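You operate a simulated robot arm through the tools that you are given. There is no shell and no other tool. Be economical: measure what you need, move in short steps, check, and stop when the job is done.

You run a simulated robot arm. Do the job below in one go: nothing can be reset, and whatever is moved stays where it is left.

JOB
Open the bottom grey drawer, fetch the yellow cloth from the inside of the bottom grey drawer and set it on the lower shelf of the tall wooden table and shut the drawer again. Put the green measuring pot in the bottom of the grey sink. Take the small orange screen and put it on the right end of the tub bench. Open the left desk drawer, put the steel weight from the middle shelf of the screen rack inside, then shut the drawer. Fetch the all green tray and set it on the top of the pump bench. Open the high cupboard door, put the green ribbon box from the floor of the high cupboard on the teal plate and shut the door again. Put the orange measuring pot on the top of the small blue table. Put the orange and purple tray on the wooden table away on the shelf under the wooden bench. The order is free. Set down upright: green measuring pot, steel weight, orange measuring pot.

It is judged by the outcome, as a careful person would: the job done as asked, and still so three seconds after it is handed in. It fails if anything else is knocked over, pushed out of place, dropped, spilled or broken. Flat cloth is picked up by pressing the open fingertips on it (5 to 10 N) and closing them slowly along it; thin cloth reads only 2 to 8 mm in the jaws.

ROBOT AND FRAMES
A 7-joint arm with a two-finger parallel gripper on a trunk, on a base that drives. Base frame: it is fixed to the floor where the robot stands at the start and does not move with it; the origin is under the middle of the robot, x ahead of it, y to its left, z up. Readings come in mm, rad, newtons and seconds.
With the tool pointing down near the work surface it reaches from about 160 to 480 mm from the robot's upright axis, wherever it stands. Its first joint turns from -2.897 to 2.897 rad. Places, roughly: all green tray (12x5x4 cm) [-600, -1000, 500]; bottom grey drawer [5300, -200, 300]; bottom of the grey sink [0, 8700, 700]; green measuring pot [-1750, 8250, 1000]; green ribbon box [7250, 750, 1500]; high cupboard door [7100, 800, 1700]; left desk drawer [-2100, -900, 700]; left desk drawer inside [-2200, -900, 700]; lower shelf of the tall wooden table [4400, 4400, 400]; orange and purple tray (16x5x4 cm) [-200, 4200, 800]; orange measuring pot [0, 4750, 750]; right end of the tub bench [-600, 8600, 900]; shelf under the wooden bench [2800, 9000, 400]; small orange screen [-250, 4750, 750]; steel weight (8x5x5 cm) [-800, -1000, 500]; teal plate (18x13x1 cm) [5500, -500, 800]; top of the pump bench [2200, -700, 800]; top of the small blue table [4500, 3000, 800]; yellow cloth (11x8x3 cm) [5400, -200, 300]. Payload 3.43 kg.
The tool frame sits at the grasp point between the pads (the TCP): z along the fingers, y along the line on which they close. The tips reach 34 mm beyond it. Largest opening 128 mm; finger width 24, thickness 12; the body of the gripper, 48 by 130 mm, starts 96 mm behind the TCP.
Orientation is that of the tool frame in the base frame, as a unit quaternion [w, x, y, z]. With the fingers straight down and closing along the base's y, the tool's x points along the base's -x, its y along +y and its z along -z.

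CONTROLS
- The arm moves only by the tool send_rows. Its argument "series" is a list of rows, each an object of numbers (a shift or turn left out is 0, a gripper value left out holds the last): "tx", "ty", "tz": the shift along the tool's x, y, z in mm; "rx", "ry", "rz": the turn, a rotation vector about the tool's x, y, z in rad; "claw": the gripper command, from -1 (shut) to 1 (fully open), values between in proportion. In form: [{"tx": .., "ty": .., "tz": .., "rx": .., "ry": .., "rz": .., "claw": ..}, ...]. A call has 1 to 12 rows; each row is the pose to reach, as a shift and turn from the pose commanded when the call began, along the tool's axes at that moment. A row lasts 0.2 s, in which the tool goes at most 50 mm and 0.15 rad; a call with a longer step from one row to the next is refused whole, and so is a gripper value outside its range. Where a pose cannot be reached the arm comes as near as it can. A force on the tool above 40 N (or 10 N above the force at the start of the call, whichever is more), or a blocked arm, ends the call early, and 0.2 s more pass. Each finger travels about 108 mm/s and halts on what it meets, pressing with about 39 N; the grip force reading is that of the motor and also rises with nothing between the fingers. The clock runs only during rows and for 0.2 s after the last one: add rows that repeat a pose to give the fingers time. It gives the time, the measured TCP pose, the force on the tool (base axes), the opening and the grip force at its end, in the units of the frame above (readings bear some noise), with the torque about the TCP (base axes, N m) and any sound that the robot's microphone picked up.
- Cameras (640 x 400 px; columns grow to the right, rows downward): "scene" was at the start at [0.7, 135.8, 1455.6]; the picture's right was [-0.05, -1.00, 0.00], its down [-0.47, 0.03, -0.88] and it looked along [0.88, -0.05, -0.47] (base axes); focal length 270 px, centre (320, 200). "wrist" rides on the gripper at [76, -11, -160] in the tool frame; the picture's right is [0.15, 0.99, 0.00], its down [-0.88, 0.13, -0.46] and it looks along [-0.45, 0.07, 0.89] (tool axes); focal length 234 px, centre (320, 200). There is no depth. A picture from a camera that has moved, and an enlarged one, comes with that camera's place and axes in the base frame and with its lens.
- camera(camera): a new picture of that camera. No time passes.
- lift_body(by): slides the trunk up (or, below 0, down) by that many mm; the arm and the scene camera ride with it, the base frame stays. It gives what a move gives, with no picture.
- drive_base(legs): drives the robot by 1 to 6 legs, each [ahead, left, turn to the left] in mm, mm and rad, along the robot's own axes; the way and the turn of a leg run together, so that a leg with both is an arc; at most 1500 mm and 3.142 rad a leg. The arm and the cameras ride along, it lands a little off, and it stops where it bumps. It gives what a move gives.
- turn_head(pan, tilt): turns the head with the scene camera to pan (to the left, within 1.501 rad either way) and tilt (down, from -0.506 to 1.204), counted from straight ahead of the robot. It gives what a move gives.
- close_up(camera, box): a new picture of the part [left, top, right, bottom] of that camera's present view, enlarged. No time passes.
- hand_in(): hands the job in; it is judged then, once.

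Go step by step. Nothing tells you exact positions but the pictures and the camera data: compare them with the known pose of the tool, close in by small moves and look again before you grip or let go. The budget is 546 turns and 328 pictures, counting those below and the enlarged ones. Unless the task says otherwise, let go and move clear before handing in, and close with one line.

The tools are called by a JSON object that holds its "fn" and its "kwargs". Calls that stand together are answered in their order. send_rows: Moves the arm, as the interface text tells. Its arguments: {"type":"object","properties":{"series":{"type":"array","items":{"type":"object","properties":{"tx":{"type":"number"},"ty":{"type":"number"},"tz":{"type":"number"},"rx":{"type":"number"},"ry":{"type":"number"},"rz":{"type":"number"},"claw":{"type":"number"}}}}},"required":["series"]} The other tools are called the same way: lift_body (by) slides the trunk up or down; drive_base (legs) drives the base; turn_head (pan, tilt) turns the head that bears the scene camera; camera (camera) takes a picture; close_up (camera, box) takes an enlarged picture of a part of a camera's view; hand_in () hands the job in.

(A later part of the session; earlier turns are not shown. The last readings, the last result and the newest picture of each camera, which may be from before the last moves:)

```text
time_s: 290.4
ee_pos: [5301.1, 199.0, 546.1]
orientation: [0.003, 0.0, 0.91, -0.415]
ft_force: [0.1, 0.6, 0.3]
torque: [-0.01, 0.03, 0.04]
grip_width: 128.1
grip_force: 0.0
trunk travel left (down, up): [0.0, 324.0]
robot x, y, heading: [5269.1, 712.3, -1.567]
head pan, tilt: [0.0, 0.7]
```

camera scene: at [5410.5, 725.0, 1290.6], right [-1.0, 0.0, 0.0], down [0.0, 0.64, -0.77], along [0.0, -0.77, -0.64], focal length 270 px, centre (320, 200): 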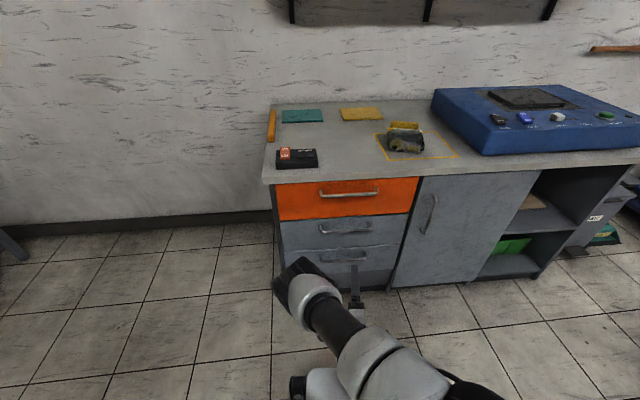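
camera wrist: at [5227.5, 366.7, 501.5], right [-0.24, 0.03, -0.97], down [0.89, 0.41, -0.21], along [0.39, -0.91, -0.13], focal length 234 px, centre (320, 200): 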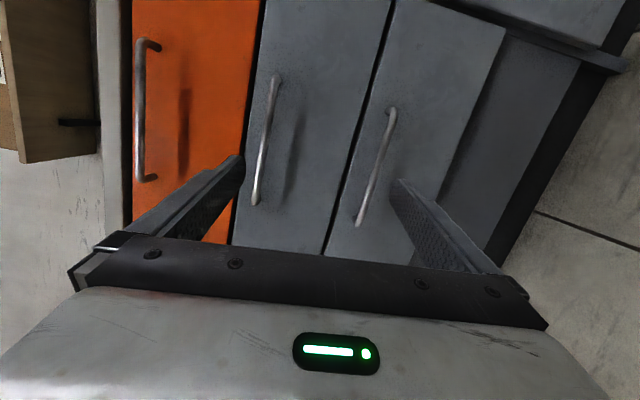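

{"fn": "send_rows", "kwargs": {"series": [{"ty": 26, "tz": 23}, {"ty": 52, "tz": 46}, {"ty": 78, "tz": 69}, {"ty": 104, "tz": 92}, {"ty": 126, "tz": 109}, {"ty": 126, "tz": 109}]}}

{"fn": "camera", "kwargs": {"camera": "wrist"}}

{"fn": "camera", "kwargs": {"camera": "scene"}}

```text
time_s: 291.8
ee_pos: [5302.5, 198.8, 379.7]
orientation: [0.005, 0.001, 0.909, -0.417]
ft_force: [-0.3, -0.2, 0.8]
torque: [0.01, 0.01, -0.02]
grip_width: 128.2
grip_force: 0.1
trunk travel left (down, up): [0.0, 324.0]
robot x, y, heading: [5272.5, 709.7, -1.569]
head pan, tilt: [0.0, 0.7]
```

```text
238 pictures are left
camera wrist: at [5224.6, 312.2, 490.7], right [-0.14, 0.65, -0.75], down [0.88, 0.43, 0.21], along [0.46, -0.63, -0.63], focal length 234 px, centre (320, 200)
```

wrist: 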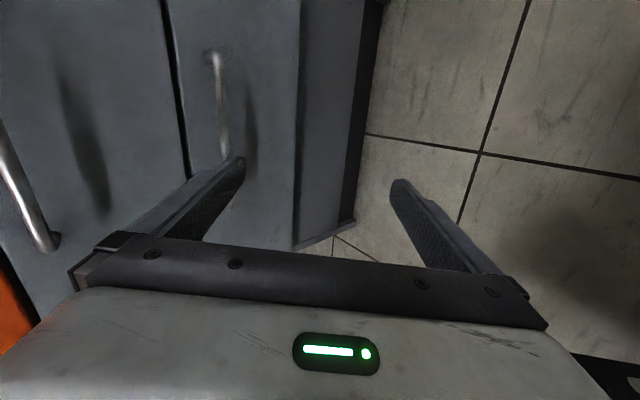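

```text
237 pictures are left
camera scene: at [5411.0, 714.8, 1287.6], right [-1.0, 0.0, 0.0], down [0.0, 0.64, -0.76], along [0.0, -0.76, -0.64], focal length 270 px, centre (320, 200)
```

scene: 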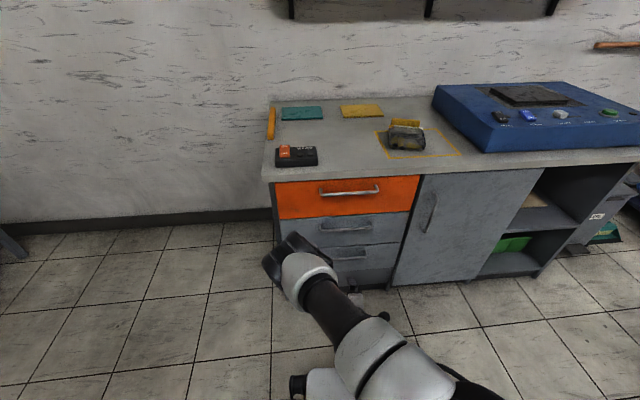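

z 380 is reachable with tilt. I'll reduce the tilt to about 0.35 rad to give the upper finger more room behind the bar.

{"fn": "send_rows", "kwargs": {"series": [{"rx": 0.1}, {"rx": 0.2}, {"rx": 0.3}, {"rx": 0.38}, {"rx": 0.38}]}}

```text
time_s: 293.2
ee_pos: [5298.5, 185.9, 412.5]
orientation: [-0.006, -0.005, 0.804, -0.594]
ft_force: [0.1, -0.1, 0.4]
torque: [0.02, 0.01, -0.03]
grip_width: 127.8
grip_force: 0.1
trunk travel left (down, up): [0.0, 324.0]
robot x, y, heading: [5273.9, 706.2, -1.566]
head pan, tilt: [0.0, 0.7]
stopped in row 5: the arm was blocked; the commanded pose is now the measured one
```

{"fn": "send_rows", "kwargs": {"series": [{"ty": 0, "tz": 40}, {"ty": 0, "tz": 80}, {"ty": 10, "tz": 83}, {"ty": 20, "tz": 86}, {"ty": 30, "tz": 89}, {"ty": 30, "tz": 89}]}}

```text
time_s: 294.6
ee_pos: [5300.4, 111.9, 339.8]
orientation: [-0.003, -0.002, 0.809, -0.588]
ft_force: [0.2, -0.2, -0.4]
torque: [0.02, -0.04, 0.01]
grip_width: 128.1
grip_force: 0.1
trunk travel left (down, up): [0.0, 324.0]
robot x, y, heading: [5269.5, 708.8, -1.566]
head pan, tilt: [0.0, 0.7]
```

{"fn": "send_rows", "kwargs": {"series": [{"tx": -6, "ty": -24, "tz": -8, "claw": 0.1}, {"tx": -11, "ty": -47, "tz": -15}, {"tx": -11, "ty": -47, "tz": -15}, {"tx": -11, "ty": -47, "tz": -15}]}}

{"fn": "camera", "kwargs": {"camera": "wrist"}}

```text
time_s: 295.6
ee_pos: [5310.9, 111.4, 389.6]
orientation: [-0.003, -0.002, 0.808, -0.589]
ft_force: [0.8, -0.3, -0.5]
torque: [0.03, 0.03, 0.0]
grip_width: 70.4
grip_force: 0.1
trunk travel left (down, up): [0.0, 324.0]
robot x, y, heading: [5272.0, 709.4, -1.572]
head pan, tilt: [0.0, 0.7]
```

```text
236 pictures are left
camera wrist: at [5235.0, 260.4, 449.5], right [-0.15, 0.3, -0.94], down [0.88, 0.47, 0.01], along [0.45, -0.83, -0.34], focal length 234 px, centre (320, 200)
```

wrist: 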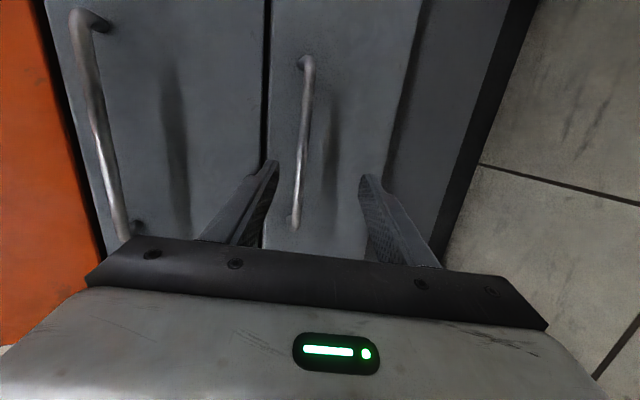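

{"fn": "send_rows", "kwargs": {"series": [{"ty": -8, "tz": 24}, {"ty": -15.5, "tz": 47.5}, {"ty": -15.5, "tz": 47.5}]}}

{"fn": "camera", "kwargs": {"camera": "wrist"}}

```text
time_s: 296.4
ee_pos: [5311.7, 63.0, 390.2]
orientation: [-0.003, -0.002, 0.81, -0.587]
ft_force: [0.5, 0.5, 0.3]
torque: [0.0, 0.01, 0.01]
grip_width: 70.5
grip_force: 0.0
trunk travel left (down, up): [0.0, 324.0]
robot x, y, heading: [5271.9, 710.4, -1.562]
head pan, tilt: [0.0, 0.7]
```

```text
235 pictures are left
camera wrist: at [5235.0, 210.5, 450.1], right [-0.15, 0.3, -0.94], down [0.88, 0.47, 0.01], along [0.45, -0.83, -0.34], focal length 234 px, centre (320, 200)
```

wrist: 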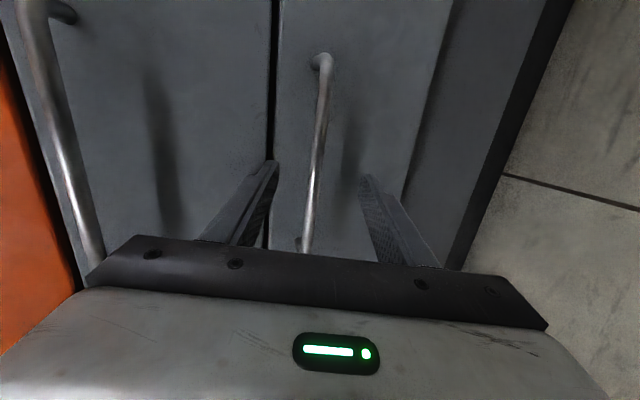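

{"fn": "send_rows", "kwargs": {"series": [{"ty": -5, "tz": 14}, {"ty": -9, "tz": 27}, {"ty": -12, "tz": 37}, {"ty": -15, "tz": 47}, {"ty": -18, "tz": 57}, {"ty": -18, "tz": 57}]}}

{"fn": "camera", "kwargs": {"camera": "wrist"}}

```text
time_s: 297.3
ee_pos: [5311.3, 28.5, 389.2]
orientation: [-0.003, -0.003, 0.809, -0.588]
ft_force: [-1.4, 17.2, 10.3]
torque: [-1.14, -0.16, 0.17]
grip_width: 73.4
grip_force: 2.9
trunk travel left (down, up): [0.0, 324.0]
robot x, y, heading: [5269.1, 707.9, -1.568]
head pan, tilt: [0.0, 0.7]
stopped in row 4: the force on the tool passed its limit at 60 N (the readings are from after the stop); the commanded pose is now the measured one
```

```text
234 pictures are left
camera wrist: at [5234.2, 177.0, 448.7], right [-0.15, 0.3, -0.94], down [0.88, 0.47, 0.01], along [0.45, -0.83, -0.34], focal length 234 px, centre (320, 200)
```

wrist: 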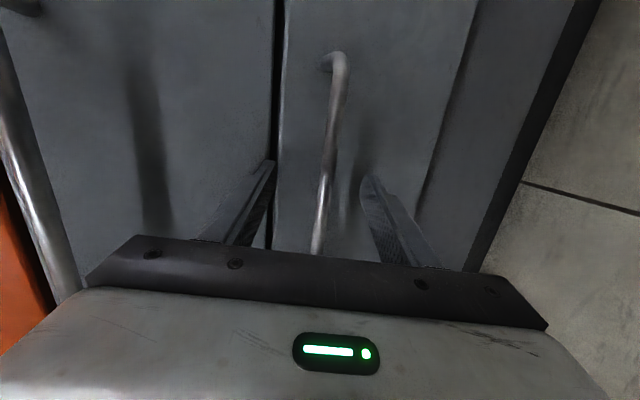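

Upper fingertip touched the drawer face; the bar is between the pads. Back off 4 mm and close.

{"fn": "send_rows", "kwargs": {"series": [{"tz": -4, "ty": 3}, {"tz": -4, "ty": 3, "claw": -0.3}, {"tz": -4, "ty": 3, "claw": -1}, {"tz": -4, "ty": 3, "claw": -1}, {"tz": -4, "ty": 3, "claw": -1}, {"tz": -4, "ty": 3, "claw": -1}]}}

{"fn": "camera", "kwargs": {"camera": "wrist"}}

```text
time_s: 298.7
ee_pos: [5312.2, 33.1, 384.5]
orientation: [-0.002, -0.004, 0.81, -0.586]
ft_force: [0.2, 0.2, -4.5]
torque: [-0.01, 0.99, 0.57]
grip_width: 11.8
grip_force: 44.5
trunk travel left (down, up): [0.0, 324.0]
robot x, y, heading: [5271.9, 712.2, -1.566]
head pan, tilt: [0.0, 0.7]
```

```text
233 pictures are left
camera wrist: at [5234.2, 180.9, 445.9], right [-0.15, 0.31, -0.94], down [0.88, 0.47, 0.01], along [0.45, -0.82, -0.34], focal length 234 px, centre (320, 200)
```

wrist: 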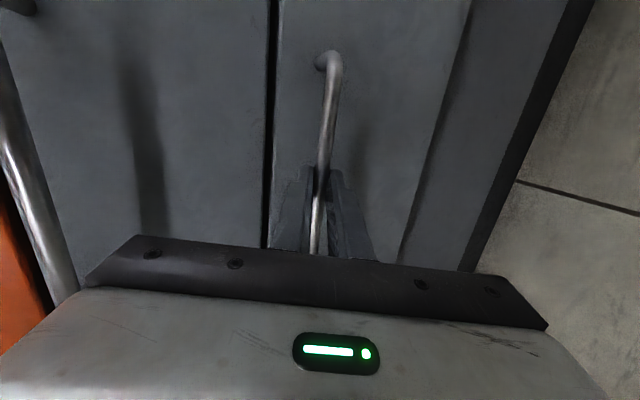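

Bar gripped. Pull by driving back.

{"fn": "drive_base", "kwargs": {"legs": [[-130, 0, 0]]}}

{"fn": "drive_base", "kwargs": {"legs": [[-130, 0, 0]]}}

{"fn": "camera", "kwargs": {"camera": "scene"}}

```text
time_s: 299.9
ee_pos: [5307.3, 163.8, 386.2]
orientation: [-0.005, -0.001, 0.81, -0.586]
ft_force: [-31.3, -3.0, -3.0]
torque: [-0.11, 1.26, -0.27]
grip_width: 12.1
grip_force: 44.4
trunk travel left (down, up): [0.0, 324.0]
robot x, y, heading: [5270.4, 838.7, -1.567]
head pan, tilt: [0.0, 0.7]
```

```text
time_s: 301.2
ee_pos: [5303.2, 292.9, 384.7]
orientation: [-0.008, 0.003, 0.811, -0.586]
ft_force: [-30.5, -3.0, 1.2]
torque: [-0.15, 1.22, -0.26]
grip_width: 12.0
grip_force: 44.7
trunk travel left (down, up): [0.0, 324.0]
robot x, y, heading: [5272.0, 969.5, -1.566]
head pan, tilt: [0.0, 0.7]
```

```text
232 pictures are left
camera scene: at [5409.5, 975.3, 1287.6], right [-1.0, 0.0, 0.0], down [0.0, 0.64, -0.77], along [0.0, -0.77, -0.64], focal length 270 px, centre (320, 200)
```

scene: 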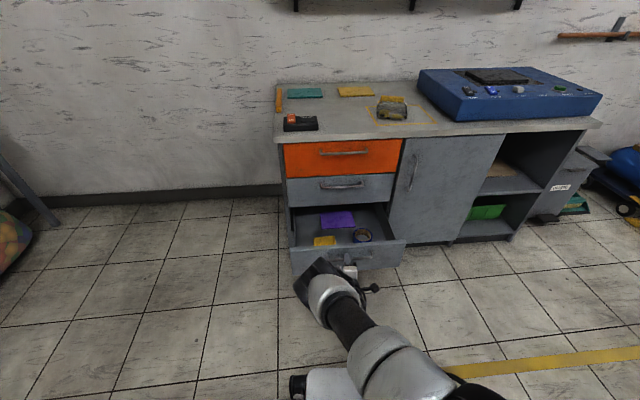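

Drawer is open; the yellow cloth lies in its left front part. Release the handle and back off.

{"fn": "send_rows", "kwargs": {"series": [{"claw": -0.6}, {"claw": -0.4}, {"claw": -0.4}]}}

{"fn": "drive_base", "kwargs": {"legs": [[-120, 0, 0]]}}

{"fn": "close_up", "kwargs": {"camera": "scene", "box": [270, 120, 430, 220]}}

```text
time_s: 302.0
ee_pos: [5302.5, 293.6, 385.3]
orientation: [-0.007, 0.002, 0.81, -0.587]
ft_force: [0.3, 0.8, -0.8]
torque: [0.03, -0.03, -0.01]
grip_width: 38.4
grip_force: 0.0
trunk travel left (down, up): [0.0, 324.0]
robot x, y, heading: [5269.2, 966.9, -1.566]
head pan, tilt: [0.0, 0.7]
```

```text
time_s: 303.3
ee_pos: [5303.6, 412.0, 384.1]
orientation: [-0.007, 0.002, 0.81, -0.586]
ft_force: [-0.7, 0.7, 0.6]
torque: [0.02, 0.0, 0.02]
grip_width: 38.1
grip_force: 0.1
trunk travel left (down, up): [0.0, 324.0]
robot x, y, heading: [5270.0, 1086.8, -1.567]
head pan, tilt: [0.0, 0.7]
```

```text
4.00 times, centred on (350, 170) of scene
camera zoom: at [5409.0, 1094.6, 1287.6], right [-1.0, -0.01, 0.0], down [0.0, 0.64, -0.76], along [0.0, -0.76, -0.64], focal length 1080 px, centre (200, 320)
```

zoom: 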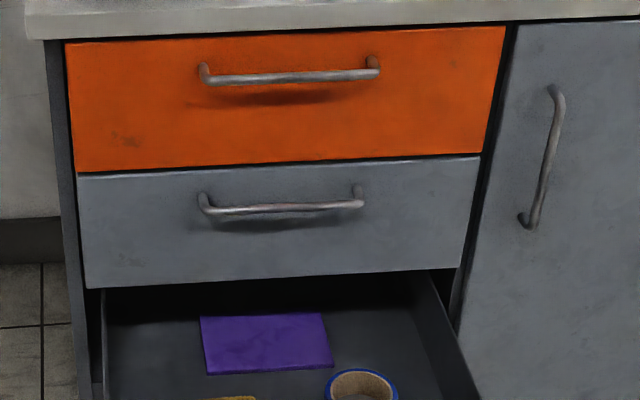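

I'll turn the tool back to a near-vertical pose for the cloth, raised clear of the drawer.

{"fn": "lift_body", "kwargs": {"by": 150}}

{"fn": "send_rows", "kwargs": {"series": [{"rz": 0.15}, {"rz": 0.3}, {"rz": 0.45}, {"rz": 0.6}, {"rz": 0.75}, {"rz": 0.9}, {"rz": 1.05}, {"rz": 1.2}, {"rz": 1.35}, {"rz": 1.5}, {"rz": 1.571}, {"rz": 1.571}]}}

{"fn": "send_rows", "kwargs": {"series": [{"ry": 0.15}, {"ry": 0.3}, {"ry": 0.45}, {"ry": 0.6}, {"ry": 0.75}, {"ry": 0.9}, {"ry": 0.9}]}}

{"fn": "drive_base", "kwargs": {"legs": [[300, 0, 0]]}}

{"fn": "camera", "kwargs": {"camera": "wrist"}}

```text
time_s: 305.0
ee_pos: [5302.4, 414.2, 535.2]
orientation: [-0.008, 0.002, 0.81, -0.586]
ft_force: [0.3, 0.2, 0.4]
torque: [0.0, -0.02, -0.02]
grip_width: 38.6
grip_force: 0.2
trunk travel left (down, up): [-150.0, 174.0]
robot x, y, heading: [5269.1, 1091.0, -1.569]
head pan, tilt: [0.0, 0.7]
```

```text
time_s: 307.6
ee_pos: [5302.2, 412.9, 535.9]
orientation: [0.409, 0.575, 0.571, -0.419]
ft_force: [0.6, 0.3, -0.6]
torque: [0.02, -0.06, -0.04]
grip_width: 38.4
grip_force: 0.0
trunk travel left (down, up): [-150.0, 174.0]
robot x, y, heading: [5267.0, 1087.1, -1.567]
head pan, tilt: [0.0, 0.7]
```

```text
time_s: 309.2
ee_pos: [5302.6, 412.8, 535.4]
orientation: [0.12, 0.699, 0.693, -0.128]
ft_force: [0.3, -1.3, -1.1]
torque: [0.01, -0.01, -0.03]
grip_width: 38.4
grip_force: 0.0
trunk travel left (down, up): [-150.0, 174.0]
robot x, y, heading: [5265.2, 1085.3, -1.568]
head pan, tilt: [0.0, 0.7]
```

```text
time_s: 311.3
ee_pos: [5304.5, 114.0, 534.1]
orientation: [0.12, 0.7, 0.693, -0.127]
ft_force: [0.3, 0.5, -0.4]
torque: [0.02, -0.04, 0.0]
grip_width: 38.7
grip_force: 0.0
trunk travel left (down, up): [-150.0, 174.0]
robot x, y, heading: [5270.7, 789.6, -1.563]
head pan, tilt: [0.0, 0.7]
```

```text
230 pictures are left
camera wrist: at [5294.6, 239.7, 658.1], right [0.99, 0.13, -0.06], down [0.13, -0.67, 0.73], along [0.05, -0.73, -0.68], focal length 234 px, centre (320, 200)
```

wrist: 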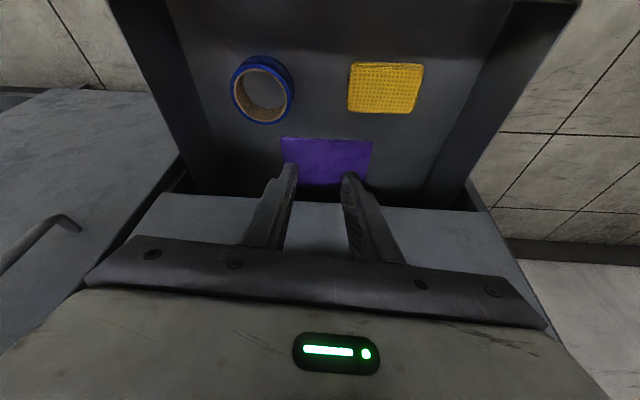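

The drawer holds yellow cloth, purple cloth and a tape roll. Retract the arm a little, make the tool more vertical, and drive in to get above the cloth.

{"fn": "send_rows", "kwargs": {"series": [{"tx": 28, "tz": -10, "ty": 20, "ry": 0.05}, {"tx": 56, "tz": -20, "ty": 40, "ry": 0.1}, {"tx": 84, "tz": -30, "ty": 60, "ry": 0.15}, {"tx": 113, "tz": -41, "ty": 80, "ry": 0.2, "claw": 0.1}, {"tx": 113, "tz": -41, "ty": 80, "ry": 0.2, "claw": 0.1}]}}

{"fn": "drive_base", "kwargs": {"legs": [[115, 0, 0]]}}

{"fn": "camera", "kwargs": {"camera": "wrist"}}

```text
time_s: 312.5
ee_pos: [5386.8, 232.8, 532.5]
orientation: [0.05, 0.709, 0.701, -0.057]
ft_force: [0.6, -0.4, -0.3]
torque: [0.01, 0.02, 0.0]
grip_width: 70.4
grip_force: 0.0
trunk travel left (down, up): [-150.0, 174.0]
robot x, y, heading: [5268.4, 789.6, -1.565]
head pan, tilt: [0.0, 0.7]
```

```text
time_s: 313.7
ee_pos: [5385.6, 117.6, 533.3]
orientation: [0.051, 0.709, 0.701, -0.057]
ft_force: [0.0, -0.8, -0.2]
torque: [0.02, -0.04, 0.0]
grip_width: 70.4
grip_force: 0.0
trunk travel left (down, up): [-150.0, 174.0]
robot x, y, heading: [5274.9, 675.9, -1.572]
head pan, tilt: [0.0, 0.7]
```

```text
229 pictures are left
camera wrist: at [5376.5, 217.4, 679.9], right [0.99, 0.13, -0.03], down [0.13, -0.8, 0.58], along [0.05, -0.58, -0.81], focal length 234 px, centre (320, 200)
```

wrist: 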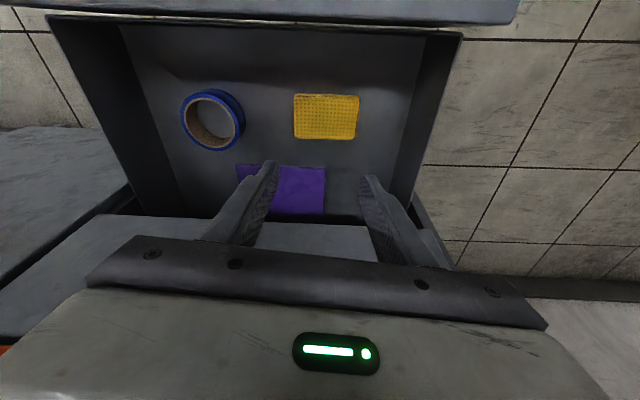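

Cloth centre ≈ (5389, 108, 293). Make the tool fully vertical so the wrist camera clears the drawer front, and lower partway.

{"fn": "drive_base", "kwargs": {"legs": [[45, 0, 0]]}}

{"fn": "send_rows", "kwargs": {"series": [{"tx": 20, "ry": 0.08}, {"tx": 40, "ry": 0.155, "ty": 2}, {"tx": 40, "ry": 0.155, "ty": 2}]}}

{"fn": "lift_body", "kwargs": {"by": -120}}

{"fn": "camera", "kwargs": {"camera": "wrist"}}

{"fn": "camera", "kwargs": {"camera": "scene"}}

```text
time_s: 314.6
ee_pos: [5386.9, 73.4, 533.4]
orientation: [0.051, 0.709, 0.701, -0.058]
ft_force: [0.2, 0.2, 0.2]
torque: [0.02, 0.01, -0.02]
grip_width: 70.4
grip_force: 0.1
trunk travel left (down, up): [-150.0, 174.0]
robot x, y, heading: [5268.5, 630.3, -1.566]
head pan, tilt: [0.0, 0.7]
```

```text
time_s: 315.4
ee_pos: [5388.5, 111.5, 527.7]
orientation: [-0.004, 0.711, 0.703, -0.002]
ft_force: [-0.2, 0.4, -0.8]
torque: [0.05, -0.02, 0.04]
grip_width: 70.3
grip_force: 0.1
trunk travel left (down, up): [-150.0, 174.0]
robot x, y, heading: [5268.9, 629.9, -1.562]
head pan, tilt: [0.0, 0.7]
```

```text
time_s: 316.9
ee_pos: [5387.9, 111.6, 407.9]
orientation: [-0.004, 0.712, 0.702, -0.002]
ft_force: [-0.3, 0.0, -0.1]
torque: [-0.05, -0.01, 0.02]
grip_width: 70.5
grip_force: 0.1
trunk travel left (down, up): [-30.0, 294.0]
robot x, y, heading: [5271.9, 624.8, -1.567]
head pan, tilt: [0.0, 0.7]
```

```text
228 pictures are left
camera wrist: at [5378.1, 187.3, 566.9], right [0.99, 0.13, -0.01], down [0.12, -0.88, 0.45], along [0.05, -0.45, -0.89], focal length 234 px, centre (320, 200)
```

wrist: 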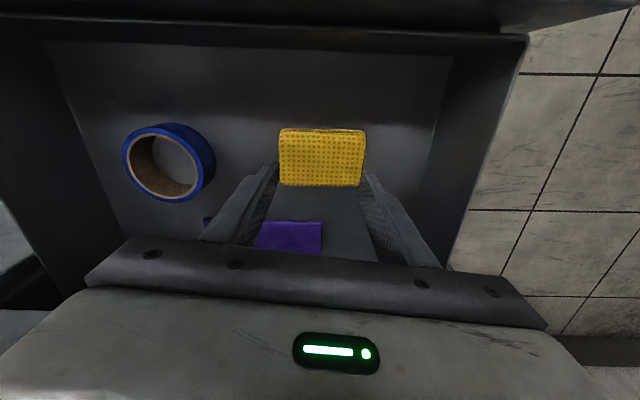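

```text
227 pictures are left
camera scene: at [5411.6, 635.7, 1317.7], right [-1.0, 0.0, 0.0], down [0.0, 0.64, -0.76], along [0.0, -0.76, -0.64], focal length 270 px, centre (320, 200)
```

scene: 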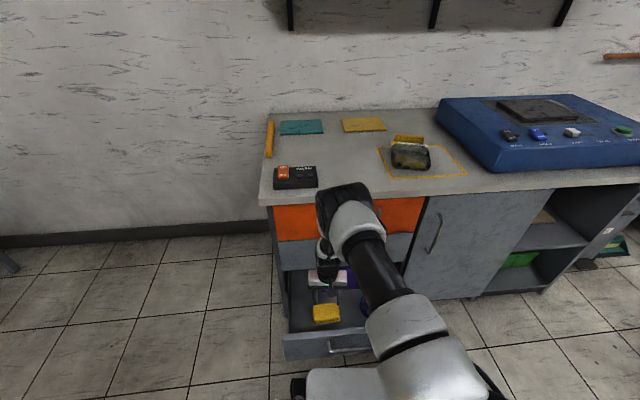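

Cloth is directly below. Descend stepwise until 5–10 N.

{"fn": "send_rows", "kwargs": {"series": [{"tz": 20}, {"tz": 40}, {"tz": 55}, {"tz": 58}]}}

{"fn": "send_rows", "kwargs": {"series": [{"tz": 3}, {"tz": 5}]}}

{"fn": "camera", "kwargs": {"camera": "wrist"}}

```text
time_s: 317.9
ee_pos: [5387.8, 111.8, 348.8]
orientation: [-0.005, 0.711, 0.703, -0.002]
ft_force: [0.2, 0.0, 0.0]
torque: [-0.02, 0.0, 0.0]
grip_width: 70.2
grip_force: 0.1
trunk travel left (down, up): [-30.0, 294.0]
robot x, y, heading: [5269.6, 628.5, -1.566]
head pan, tilt: [0.0, 0.7]
```

```text
time_s: 318.5
ee_pos: [5388.6, 113.3, 344.5]
orientation: [-0.003, 0.711, 0.703, -0.002]
ft_force: [-0.8, 0.7, -0.1]
torque: [-0.02, 0.01, -0.03]
grip_width: 70.2
grip_force: 0.1
trunk travel left (down, up): [-30.0, 294.0]
robot x, y, heading: [5270.4, 629.7, -1.568]
head pan, tilt: [0.0, 0.7]
```

```text
226 pictures are left
camera wrist: at [5377.7, 187.7, 503.8], right [0.99, 0.13, -0.01], down [0.12, -0.88, 0.45], along [0.05, -0.45, -0.89], focal length 234 px, centre (320, 200)
```

wrist: 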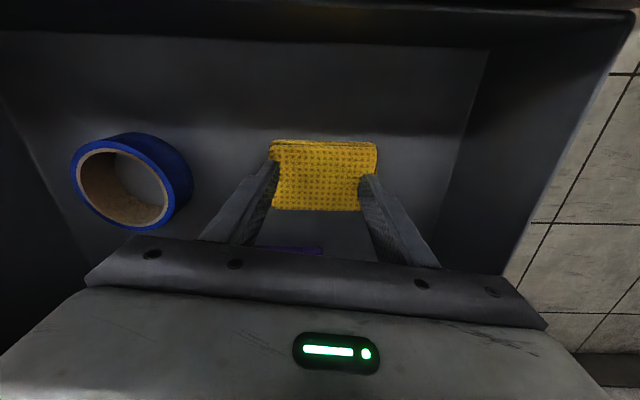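

{"fn": "send_rows", "kwargs": {"series": [{"tz": 4}, {"tz": 8}]}}

{"fn": "send_rows", "kwargs": {"series": [{"tz": 2}, {"tz": 4}]}}

{"fn": "send_rows", "kwargs": {"series": [{"tz": 2}, {"tz": 3}]}}

```text
time_s: 319.1
ee_pos: [5388.3, 110.3, 335.9]
orientation: [-0.004, 0.712, 0.702, -0.002]
ft_force: [1.0, 0.4, 0.4]
torque: [0.01, 0.02, 0.01]
grip_width: 70.5
grip_force: 0.1
trunk travel left (down, up): [-30.0, 294.0]
robot x, y, heading: [5274.0, 631.5, -1.565]
head pan, tilt: [0.0, 0.7]
```

```text
time_s: 319.7
ee_pos: [5386.8, 110.8, 331.5]
orientation: [-0.004, 0.711, 0.703, -0.002]
ft_force: [0.2, -0.3, 0.3]
torque: [0.04, 0.02, -0.04]
grip_width: 70.7
grip_force: 0.1
trunk travel left (down, up): [-30.0, 294.0]
robot x, y, heading: [5268.3, 629.6, -1.563]
head pan, tilt: [0.0, 0.7]
```

```text
time_s: 320.3
ee_pos: [5385.9, 113.0, 329.0]
orientation: [-0.003, 0.711, 0.703, -0.002]
ft_force: [0.4, -0.3, 0.5]
torque: [-0.01, 0.0, -0.01]
grip_width: 70.5
grip_force: 0.1
trunk travel left (down, up): [-30.0, 294.0]
robot x, y, heading: [5270.1, 627.2, -1.566]
head pan, tilt: [0.0, 0.7]
```

{"fn": "send_rows", "kwargs": {"series": [{"tz": 2}, {"tz": 4}]}}

{"fn": "send_rows", "kwargs": {"series": [{"tz": 2}, {"tz": 4}]}}

{"fn": "camera", "kwargs": {"camera": "wrist"}}

```text
time_s: 320.9
ee_pos: [5388.2, 112.5, 324.1]
orientation: [-0.003, 0.711, 0.703, -0.002]
ft_force: [0.3, 0.7, 0.2]
torque: [0.01, 0.0, 0.0]
grip_width: 70.4
grip_force: 0.0
trunk travel left (down, up): [-30.0, 294.0]
robot x, y, heading: [5270.0, 626.3, -1.563]
head pan, tilt: [0.0, 0.7]
```

```text
time_s: 321.5
ee_pos: [5387.2, 109.4, 322.9]
orientation: [-0.001, 0.711, 0.703, -0.003]
ft_force: [-0.7, -0.3, 23.5]
torque: [0.01, -0.82, 0.0]
grip_width: 69.8
grip_force: 0.1
trunk travel left (down, up): [-30.0, 294.0]
robot x, y, heading: [5270.6, 632.4, -1.569]
head pan, tilt: [0.0, 0.7]
```

```text
225 pictures are left
camera wrist: at [5377.5, 186.0, 482.9], right [0.99, 0.13, -0.01], down [0.12, -0.88, 0.46], along [0.05, -0.45, -0.89], focal length 234 px, centre (320, 200)
```

wrist: 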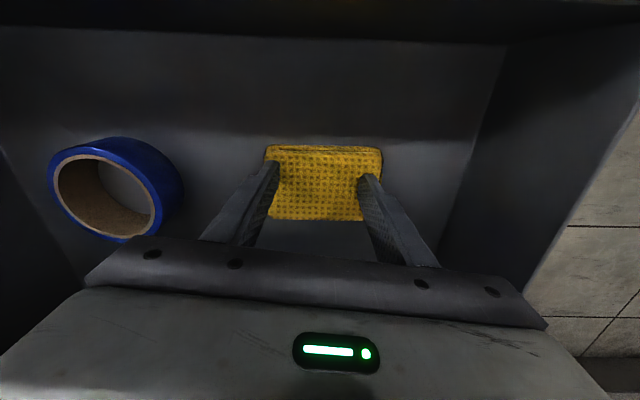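

{"fn": "send_rows", "kwargs": {"series": [{"tz": -1.3}, {"tz": -1.3}]}}

```text
time_s: 322.1
ee_pos: [5386.9, 111.3, 323.5]
orientation: [-0.002, 0.711, 0.703, -0.002]
ft_force: [-0.6, -2.0, 20.7]
torque: [-0.09, -0.78, -0.05]
grip_width: 70.1
grip_force: 0.0
trunk travel left (down, up): [-30.0, 294.0]
robot x, y, heading: [5271.4, 635.1, -1.566]
head pan, tilt: [0.0, 0.7]
```

{"fn": "send_rows", "kwargs": {"series": [{"tz": -2.3}, {"tz": -2.3}]}}

```text
time_s: 322.7
ee_pos: [5387.7, 112.8, 324.4]
orientation: [-0.004, 0.711, 0.703, -0.001]
ft_force: [-0.6, 0.8, 4.0]
torque: [-0.01, -0.16, 0.0]
grip_width: 70.0
grip_force: 0.1
trunk travel left (down, up): [-30.0, 294.0]
robot x, y, heading: [5273.4, 630.2, -1.568]
head pan, tilt: [0.0, 0.7]
```

Force 4 N; press a touch more and close slowly.

{"fn": "send_rows", "kwargs": {"series": [{"tz": 0.6, "claw": 0.02}, {"tz": 0.6, "claw": -0.06}, {"tz": 0.6, "claw": -0.14}, {"tz": 0.6, "claw": -0.22}, {"tz": 0.6, "claw": -0.3}, {"tz": 0.6, "claw": -0.38}, {"tz": 0.6, "claw": -0.46}, {"tz": 0.6, "claw": -0.54}, {"tz": 0.6, "claw": -0.62}, {"tz": 0.6, "claw": -0.7}, {"tz": 0.6, "claw": -0.8}, {"tz": 0.6, "claw": -0.9}]}}

{"fn": "send_rows", "kwargs": {"series": [{"claw": -1}, {"claw": -1}, {"claw": -1}]}}

{"fn": "camera", "kwargs": {"camera": "wrist"}}

```text
time_s: 325.3
ee_pos: [5387.7, 112.0, 322.7]
orientation: [-0.004, 0.712, 0.702, -0.003]
ft_force: [0.4, -0.3, 0.5]
torque: [0.01, -0.01, -0.01]
grip_width: 6.7
grip_force: 0.0
trunk travel left (down, up): [-30.0, 294.0]
robot x, y, heading: [5274.2, 632.4, -1.568]
head pan, tilt: [0.0, 0.7]
```

```text
time_s: 326.1
ee_pos: [5388.0, 112.3, 323.7]
orientation: [-0.004, 0.712, 0.703, -0.002]
ft_force: [-0.9, -0.3, -0.1]
torque: [-0.03, -0.01, -0.01]
grip_width: 0.1
grip_force: 32.9
trunk travel left (down, up): [-30.0, 294.0]
robot x, y, heading: [5268.6, 628.4, -1.562]
head pan, tilt: [0.0, 0.7]
```

```text
224 pictures are left
camera wrist: at [5377.5, 187.4, 484.2], right [0.99, 0.13, -0.01], down [0.12, -0.88, 0.45], along [0.05, -0.45, -0.89], focal length 234 px, centre (320, 200)
```

wrist: 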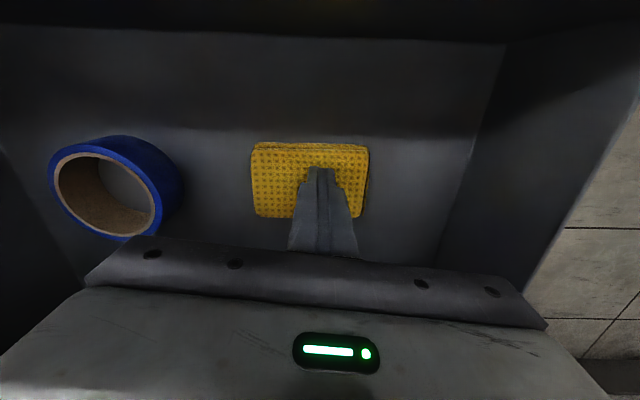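

The cloth slipped: only the +x fingertip pressed (torque shows it). Raise, re-open, level by 0.009 rad, recentre, and press again.

{"fn": "send_rows", "kwargs": {"series": [{"tz": -10}, {"tz": -20, "claw": -0.3}, {"tz": -20, "ty": -8, "claw": 0.1, "rx": -0.0085}, {"tz": -20, "ty": -8, "claw": 0.1, "rx": -0.0085}]}}

{"fn": "send_rows", "kwargs": {"series": [{"tz": 8}, {"tz": 16}, {"tz": 19}]}}

{"fn": "send_rows", "kwargs": {"series": [{"tz": 1}, {"tz": 2}]}}

```text
time_s: 327.1
ee_pos: [5378.9, 112.8, 344.6]
orientation: [-0.001, 0.711, 0.703, 0.0]
ft_force: [-0.2, 0.1, -0.6]
torque: [0.02, 0.0, 0.01]
grip_width: 70.4
grip_force: 0.1
trunk travel left (down, up): [-30.0, 294.0]
robot x, y, heading: [5274.3, 627.7, -1.566]
head pan, tilt: [0.0, 0.7]
```

```text
time_s: 327.9
ee_pos: [5379.2, 111.0, 324.4]
orientation: [0.0, 0.711, 0.703, 0.0]
ft_force: [-1.0, -0.9, -0.6]
torque: [-0.02, 0.03, 0.02]
grip_width: 70.1
grip_force: 0.1
trunk travel left (down, up): [-30.0, 294.0]
robot x, y, heading: [5270.7, 626.5, -1.568]
head pan, tilt: [0.0, 0.7]
```

```text
time_s: 328.5
ee_pos: [5380.7, 111.0, 323.3]
orientation: [-0.001, 0.711, 0.703, 0.001]
ft_force: [-1.2, 1.7, 4.8]
torque: [0.01, 0.01, 0.03]
grip_width: 70.2
grip_force: 0.0
trunk travel left (down, up): [-30.0, 294.0]
robot x, y, heading: [5270.3, 627.7, -1.565]
head pan, tilt: [0.0, 0.7]
```

Balanced now. Press slightly more and check.

{"fn": "send_rows", "kwargs": {"series": [{"tz": 0.5}, {"tz": 0.5}]}}

```text
time_s: 329.1
ee_pos: [5380.8, 110.5, 324.3]
orientation: [0.0, 0.711, 0.703, 0.0]
ft_force: [1.2, -0.3, 12.1]
torque: [0.04, -0.02, -0.01]
grip_width: 70.4
grip_force: 0.1
trunk travel left (down, up): [-30.0, 294.0]
robot x, y, heading: [5270.5, 628.9, -1.567]
head pan, tilt: [0.0, 0.7]
```

{"fn": "send_rows", "kwargs": {"series": [{"tz": -0.2, "claw": 0.02}, {"tz": -0.2, "claw": -0.06}, {"tz": -0.2, "claw": -0.14}, {"tz": -0.2, "claw": -0.22}]}}

{"fn": "camera", "kwargs": {"camera": "wrist"}}

```text
time_s: 330.1
ee_pos: [5378.7, 111.4, 324.4]
orientation: [0.0, 0.712, 0.703, 0.0]
ft_force: [-0.3, -0.3, 17.5]
torque: [-0.06, -0.03, 0.02]
grip_width: 55.9
grip_force: 5.5
trunk travel left (down, up): [-30.0, 294.0]
robot x, y, heading: [5273.8, 627.6, -1.567]
head pan, tilt: [0.0, 0.7]
```

```text
223 pictures are left
camera wrist: at [5368.2, 187.1, 483.1], right [0.99, 0.13, 0.0], down [0.12, -0.88, 0.46], along [0.06, -0.45, -0.89], focal length 234 px, centre (320, 200)
```

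wrist: 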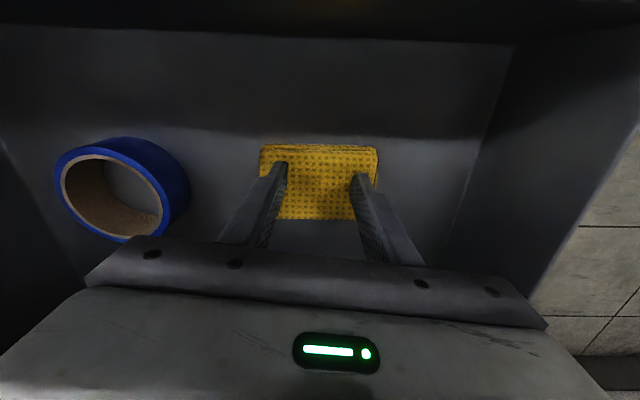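

{"fn": "send_rows", "kwargs": {"series": [{"tz": -0.5, "claw": -0.28}, {"tz": -0.5, "claw": -0.34}, {"tz": -0.5, "claw": -0.4}, {"tz": -0.5, "claw": -0.46}]}}

{"fn": "send_rows", "kwargs": {"series": [{"claw": -0.52}, {"claw": -0.6}, {"claw": -0.68}, {"claw": -0.76}]}}

{"fn": "camera", "kwargs": {"camera": "wrist"}}

```text
time_s: 331.1
ee_pos: [5379.2, 111.9, 323.4]
orientation: [-0.001, 0.711, 0.703, 0.001]
ft_force: [0.6, 0.4, 15.7]
torque: [-0.05, -0.03, -0.02]
grip_width: 40.2
grip_force: 4.8
trunk travel left (down, up): [-30.0, 294.0]
robot x, y, heading: [5272.1, 628.0, -1.568]
head pan, tilt: [0.0, 0.7]
```

```text
time_s: 332.1
ee_pos: [5380.1, 111.3, 322.8]
orientation: [-0.001, 0.711, 0.703, 0.001]
ft_force: [0.6, -0.2, 15.7]
torque: [-0.01, -0.05, -0.03]
grip_width: 20.8
grip_force: 4.8
trunk travel left (down, up): [-30.0, 294.0]
robot x, y, heading: [5268.4, 629.7, -1.565]
head pan, tilt: [0.0, 0.7]
```

```text
222 pictures are left
camera wrist: at [5368.2, 187.4, 483.2], right [0.99, 0.13, 0.0], down [0.12, -0.88, 0.45], along [0.06, -0.45, -0.89], focal length 234 px, centre (320, 200)
```

wrist: 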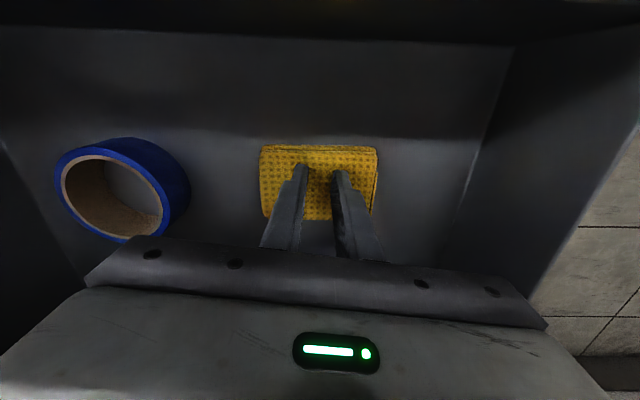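

{"fn": "send_rows", "kwargs": {"series": [{"claw": -0.84}, {"claw": -0.92}, {"claw": -1}, {"claw": -1}, {"claw": -1}]}}

{"fn": "send_rows", "kwargs": {"series": [{"tz": -10}, {"tz": -30}, {"tz": -30}]}}

{"fn": "camera", "kwargs": {"camera": "wrist"}}

```text
time_s: 333.3
ee_pos: [5379.8, 111.8, 322.4]
orientation: [0.0, 0.712, 0.703, 0.001]
ft_force: [0.1, 0.0, 13.7]
torque: [-0.02, 0.0, 0.01]
grip_width: 0.2
grip_force: 32.6
trunk travel left (down, up): [-30.0, 294.0]
robot x, y, heading: [5272.1, 629.5, -1.561]
head pan, tilt: [0.0, 0.7]
```

```text
time_s: 334.1
ee_pos: [5381.0, 111.7, 351.9]
orientation: [-0.001, 0.712, 0.703, 0.001]
ft_force: [-0.7, 0.5, 0.7]
torque: [0.01, -0.02, 0.02]
grip_width: 0.0
grip_force: 33.5
trunk travel left (down, up): [-30.0, 294.0]
robot x, y, heading: [5272.2, 629.7, -1.565]
head pan, tilt: [0.0, 0.7]
```

```text
221 pictures are left
camera wrist: at [5368.3, 187.9, 512.2], right [0.99, 0.13, 0.0], down [0.12, -0.88, 0.45], along [0.06, -0.45, -0.89], focal length 234 px, centre (320, 200)
```

wrist: 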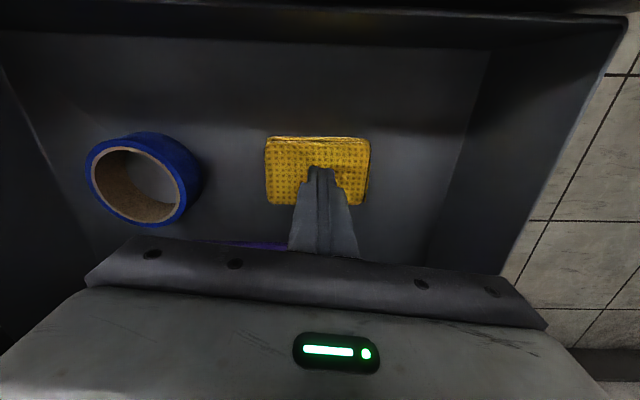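

Not gripped; I pressed harder than the 5–10 N advised. Try again with the force held near 7 N.

{"fn": "send_rows", "kwargs": {"series": [{"claw": 0}, {"claw": 0}, {"claw": 0, "tz": 15}, {"claw": 0, "tz": 24}]}}

{"fn": "send_rows", "kwargs": {"series": [{"tz": 2}, {"tz": 4}]}}

```text
time_s: 335.1
ee_pos: [5380.8, 113.2, 329.4]
orientation: [-0.001, 0.712, 0.702, 0.002]
ft_force: [-0.4, 0.1, -0.3]
torque: [-0.04, 0.01, 0.01]
grip_width: 64.1
grip_force: 0.1
trunk travel left (down, up): [-30.0, 294.0]
robot x, y, heading: [5272.7, 626.9, -1.563]
head pan, tilt: [0.0, 0.7]
```

```text
time_s: 335.7
ee_pos: [5380.1, 111.8, 325.7]
orientation: [-0.001, 0.711, 0.703, 0.001]
ft_force: [0.1, 0.7, -0.3]
torque: [0.02, -0.03, -0.01]
grip_width: 63.9
grip_force: 0.0
trunk travel left (down, up): [-30.0, 294.0]
robot x, y, heading: [5275.2, 626.6, -1.571]
head pan, tilt: [0.0, 0.7]
```

{"fn": "send_rows", "kwargs": {"series": [{"tz": 1}, {"tz": 1.5}]}}

{"fn": "send_rows", "kwargs": {"series": [{"tz": 0.4}, {"tz": 0.4}]}}

```text
time_s: 336.3
ee_pos: [5380.7, 112.0, 324.9]
orientation: [0.0, 0.712, 0.703, 0.0]
ft_force: [0.6, 0.6, 0.5]
torque: [0.01, -0.03, 0.02]
grip_width: 63.8
grip_force: 0.0
trunk travel left (down, up): [-30.0, 294.0]
robot x, y, heading: [5272.0, 634.7, -1.563]
head pan, tilt: [0.0, 0.7]
```

```text
time_s: 336.9
ee_pos: [5379.4, 112.5, 324.3]
orientation: [-0.001, 0.712, 0.703, 0.001]
ft_force: [0.1, 1.1, 5.6]
torque: [0.05, 0.03, 0.03]
grip_width: 64.1
grip_force: 0.0
trunk travel left (down, up): [-30.0, 294.0]
robot x, y, heading: [5269.9, 630.0, -1.565]
head pan, tilt: [0.0, 0.7]
```

{"fn": "send_rows", "kwargs": {"series": [{"claw": -0.05}, {"claw": -0.1}, {"claw": -0.15}, {"claw": -0.2}]}}

```text
time_s: 337.9
ee_pos: [5379.4, 111.1, 323.6]
orientation: [-0.002, 0.712, 0.702, 0.001]
ft_force: [1.3, -0.5, 5.2]
torque: [-0.03, -0.07, 0.03]
grip_width: 52.9
grip_force: 2.2
trunk travel left (down, up): [-30.0, 294.0]
robot x, y, heading: [5275.7, 629.0, -1.565]
head pan, tilt: [0.0, 0.7]
```

{"fn": "send_rows", "kwargs": {"series": [{"tz": 0.1, "claw": -0.25}, {"tz": 0.1, "claw": -0.3}, {"tz": 0.1, "claw": -0.35}, {"tz": 0.1, "claw": -0.4}, {"tz": 0.1, "claw": -0.45}, {"tz": 0.1, "claw": -0.5}, {"tz": 0.1, "claw": -0.55}, {"tz": 0.1, "claw": -0.6}]}}

{"fn": "send_rows", "kwargs": {"series": [{"claw": -0.65}, {"claw": -0.7}, {"claw": -0.75}, {"claw": -0.8}, {"claw": -0.85}, {"claw": -0.9}, {"claw": -0.95}, {"claw": -1}, {"claw": -1}, {"claw": -1}]}}

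{"fn": "camera", "kwargs": {"camera": "wrist"}}

```text
time_s: 339.7
ee_pos: [5379.1, 111.8, 324.2]
orientation: [0.0, 0.711, 0.703, 0.001]
ft_force: [1.1, 0.1, 8.0]
torque: [-0.05, -0.03, 0.03]
grip_width: 28.3
grip_force: 2.5
trunk travel left (down, up): [-30.0, 294.0]
robot x, y, heading: [5270.7, 631.7, -1.563]
head pan, tilt: [0.0, 0.7]
```

```text
time_s: 341.9
ee_pos: [5378.4, 112.1, 323.5]
orientation: [-0.002, 0.712, 0.702, 0.001]
ft_force: [0.5, 0.5, 7.7]
torque: [-0.02, -0.04, 0.01]
grip_width: 0.0
grip_force: 33.2
trunk travel left (down, up): [-30.0, 294.0]
robot x, y, heading: [5270.5, 629.7, -1.566]
head pan, tilt: [0.0, 0.7]
```

```text
220 pictures are left
camera wrist: at [5368.2, 187.4, 483.3], right [0.99, 0.13, 0.0], down [0.12, -0.88, 0.45], along [0.06, -0.45, -0.89], focal length 234 px, centre (320, 200)
```

wrist: 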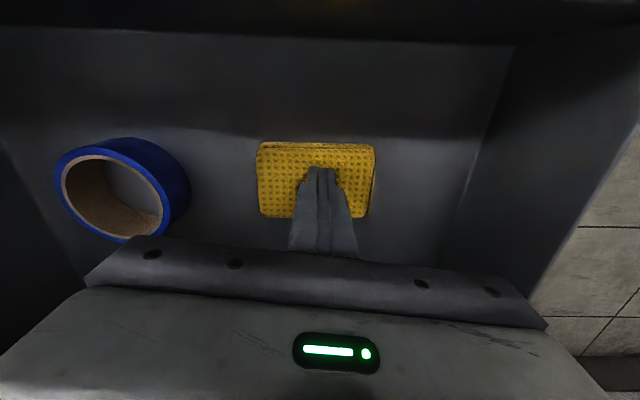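

The cloth is really a thick folded pad, so I'll grip it by its 8 cm sides instead. Raise, rotate the tool 90° and open.

{"fn": "send_rows", "kwargs": {"series": [{"tz": -20}, {"tz": -40}, {"tz": -60}, {"tz": -70, "claw": 0.6}, {"tz": -70, "claw": 0.6}]}}

{"fn": "send_rows", "kwargs": {"series": [{"rz": -0.15}, {"rz": -0.3}, {"rz": -0.45}, {"rz": -0.6}, {"rz": -0.75}, {"rz": -0.9}, {"rz": -1.05}, {"rz": -1.2}, {"rz": -1.35}, {"rz": -1.5}, {"rz": -1.571}, {"rz": -1.571}]}}

{"fn": "camera", "kwargs": {"camera": "wrist"}}

```text
time_s: 343.1
ee_pos: [5379.0, 112.8, 392.9]
orientation: [-0.001, 0.712, 0.703, 0.001]
ft_force: [-0.2, 0.9, 0.4]
torque: [0.01, 0.01, 0.04]
grip_width: 102.4
grip_force: 0.2
trunk travel left (down, up): [-30.0, 294.0]
robot x, y, heading: [5270.9, 630.1, -1.564]
head pan, tilt: [0.0, 0.7]
```

```text
time_s: 345.7
ee_pos: [5380.2, 113.1, 393.2]
orientation: [-0.001, 0.005, 1.0, 0.002]
ft_force: [0.8, -0.6, -0.4]
torque: [0.05, -0.02, 0.01]
grip_width: 102.0
grip_force: 0.0
trunk travel left (down, up): [-30.0, 294.0]
robot x, y, heading: [5271.9, 626.0, -1.561]
head pan, tilt: [0.0, 0.7]
```

```text
219 pictures are left
camera wrist: at [5302.5, 101.3, 552.9], right [-0.14, 0.99, 0.0], down [0.88, 0.12, 0.46], along [0.45, 0.06, -0.89], focal length 234 px, centre (320, 200)
```

wrist: 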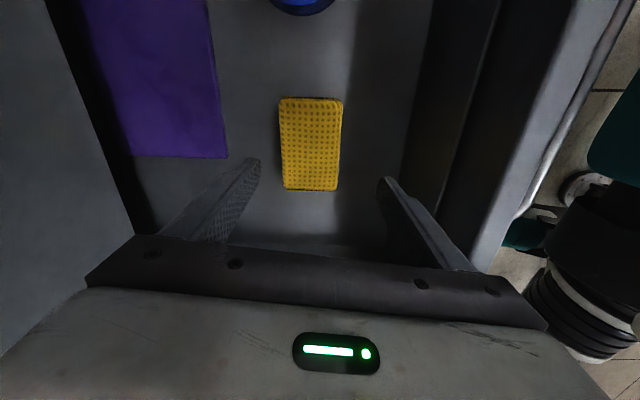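

{"fn": "send_rows", "kwargs": {"series": [{"tx": 10, "ty": -11, "tz": 20}, {"tx": 10, "ty": -11, "tz": 45}, {"tx": 10, "ty": -11, "tz": 65}, {"tx": 10, "ty": -11, "tz": 75}, {"tx": 10, "ty": -11, "tz": 82}, {"tx": 10, "ty": -11, "tz": 82}]}}

{"fn": "camera", "kwargs": {"camera": "wrist"}}

```text
time_s: 347.1
ee_pos: [5369.4, 101.6, 311.7]
orientation: [0.001, 0.006, 1.0, 0.0]
ft_force: [-0.9, 1.2, 0.5]
torque: [-0.02, 0.01, 0.01]
grip_width: 102.4
grip_force: 0.0
trunk travel left (down, up): [-30.0, 294.0]
robot x, y, heading: [5269.4, 629.1, -1.57]
head pan, tilt: [0.0, 0.7]
```

```text
218 pictures are left
camera wrist: at [5292.5, 90.5, 470.5], right [-0.13, 0.99, 0.0], down [0.88, 0.12, 0.46], along [0.45, 0.06, -0.89], focal length 234 px, centre (320, 200)
```

wrist: 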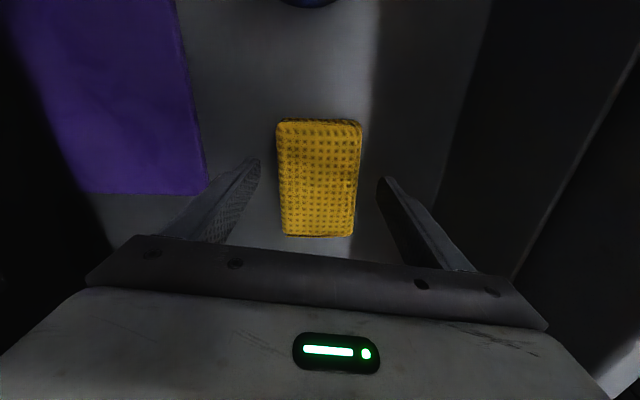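

{"fn": "send_rows", "kwargs": {"series": [{"tz": 4}, {"tz": 7}, {"tz": 10}, {"tz": 12}]}}

{"fn": "send_rows", "kwargs": {"series": [{"claw": 0.4}, {"claw": 0.25}, {"claw": 0.1}, {"claw": -0.1}, {"claw": -0.4}, {"claw": -1}, {"claw": -1}]}}

{"fn": "camera", "kwargs": {"camera": "wrist"}}

```text
time_s: 348.1
ee_pos: [5369.7, 101.6, 299.7]
orientation: [0.0, 0.005, 1.0, 0.001]
ft_force: [0.4, 0.6, -0.2]
torque: [0.01, 0.03, 0.0]
grip_width: 102.1
grip_force: 0.0
trunk travel left (down, up): [-30.0, 294.0]
robot x, y, heading: [5273.5, 629.2, -1.57]
head pan, tilt: [0.0, 0.7]
```

```text
time_s: 349.7
ee_pos: [5369.0, 101.5, 299.7]
orientation: [0.0, 0.007, 1.0, 0.001]
ft_force: [0.8, -0.3, 1.2]
torque: [-0.02, 0.0, 0.0]
grip_width: 71.2
grip_force: 39.1
trunk travel left (down, up): [-30.0, 294.0]
robot x, y, heading: [5272.6, 628.2, -1.565]
head pan, tilt: [0.0, 0.7]
```

```text
217 pictures are left
camera wrist: at [5292.5, 90.4, 458.9], right [-0.13, 0.99, 0.0], down [0.88, 0.12, 0.46], along [0.45, 0.06, -0.89], focal length 234 px, centre (320, 200)
```

wrist: 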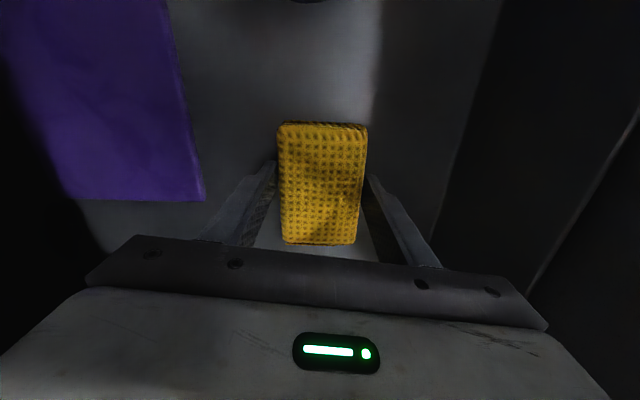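

Gripped as a pad (71 mm). Lift clear.

{"fn": "send_rows", "kwargs": {"series": [{"tz": -15}, {"tz": -40}, {"tz": -70}]}}

{"fn": "lift_body", "kwargs": {"by": 200}}

{"fn": "camera", "kwargs": {"camera": "wrist"}}

```text
time_s: 350.5
ee_pos: [5370.4, 101.4, 369.9]
orientation: [0.001, 0.006, 1.0, 0.001]
ft_force: [0.3, -1.1, -0.8]
torque: [0.02, 0.03, -0.01]
grip_width: 71.2
grip_force: 39.2
trunk travel left (down, up): [-30.0, 294.0]
robot x, y, heading: [5275.2, 629.5, -1.563]
head pan, tilt: [0.0, 0.7]
```

```text
time_s: 352.6
ee_pos: [5370.8, 100.1, 569.0]
orientation: [0.0, 0.007, 1.0, 0.001]
ft_force: [0.8, 0.0, -1.0]
torque: [-0.01, 0.01, 0.02]
grip_width: 71.0
grip_force: 39.2
trunk travel left (down, up): [-230.0, 94.0]
robot x, y, heading: [5273.4, 629.3, -1.567]
head pan, tilt: [0.0, 0.7]
```

```text
216 pictures are left
camera wrist: at [5292.8, 90.0, 728.2], right [-0.13, 0.99, 0.0], down [0.88, 0.12, 0.46], along [0.45, 0.06, -0.89], focal length 234 px, centre (320, 200)
```

wrist: 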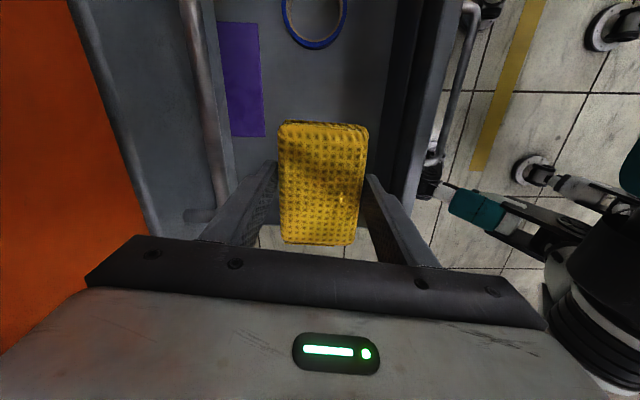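

Cloth in hand. I'll close the drawer later; back up, turn around, and look toward the tall wooden table.

{"fn": "drive_base", "kwargs": {"legs": [[-500, 0, 0], [0, 0, -2.6]]}}

{"fn": "camera", "kwargs": {"camera": "scene"}}

```text
time_s: 361.9
ee_pos: [4908.7, 1528.4, 568.8]
orientation: [0.0, 0.964, 0.266, 0.001]
ft_force: [0.1, 0.3, -0.2]
torque: [0.03, 0.01, -0.01]
grip_width: 68.8
grip_force: 39.2
trunk travel left (down, up): [-230.0, 94.0]
robot x, y, heading: [5266.2, 1129.2, 2.128]
head pan, tilt: [0.0, 0.7]
```

```text
215 pictures are left
camera scene: at [5152.3, 1053.6, 1517.6], right [0.85, 0.53, 0.0], down [0.34, -0.55, -0.76], along [-0.4, 0.65, -0.64], focal length 270 px, centre (320, 200)
```

scene: 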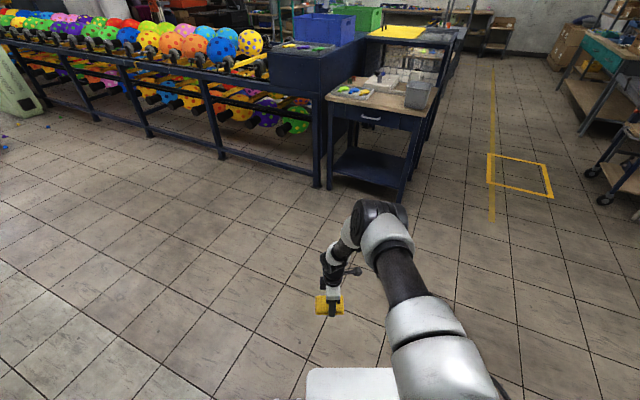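

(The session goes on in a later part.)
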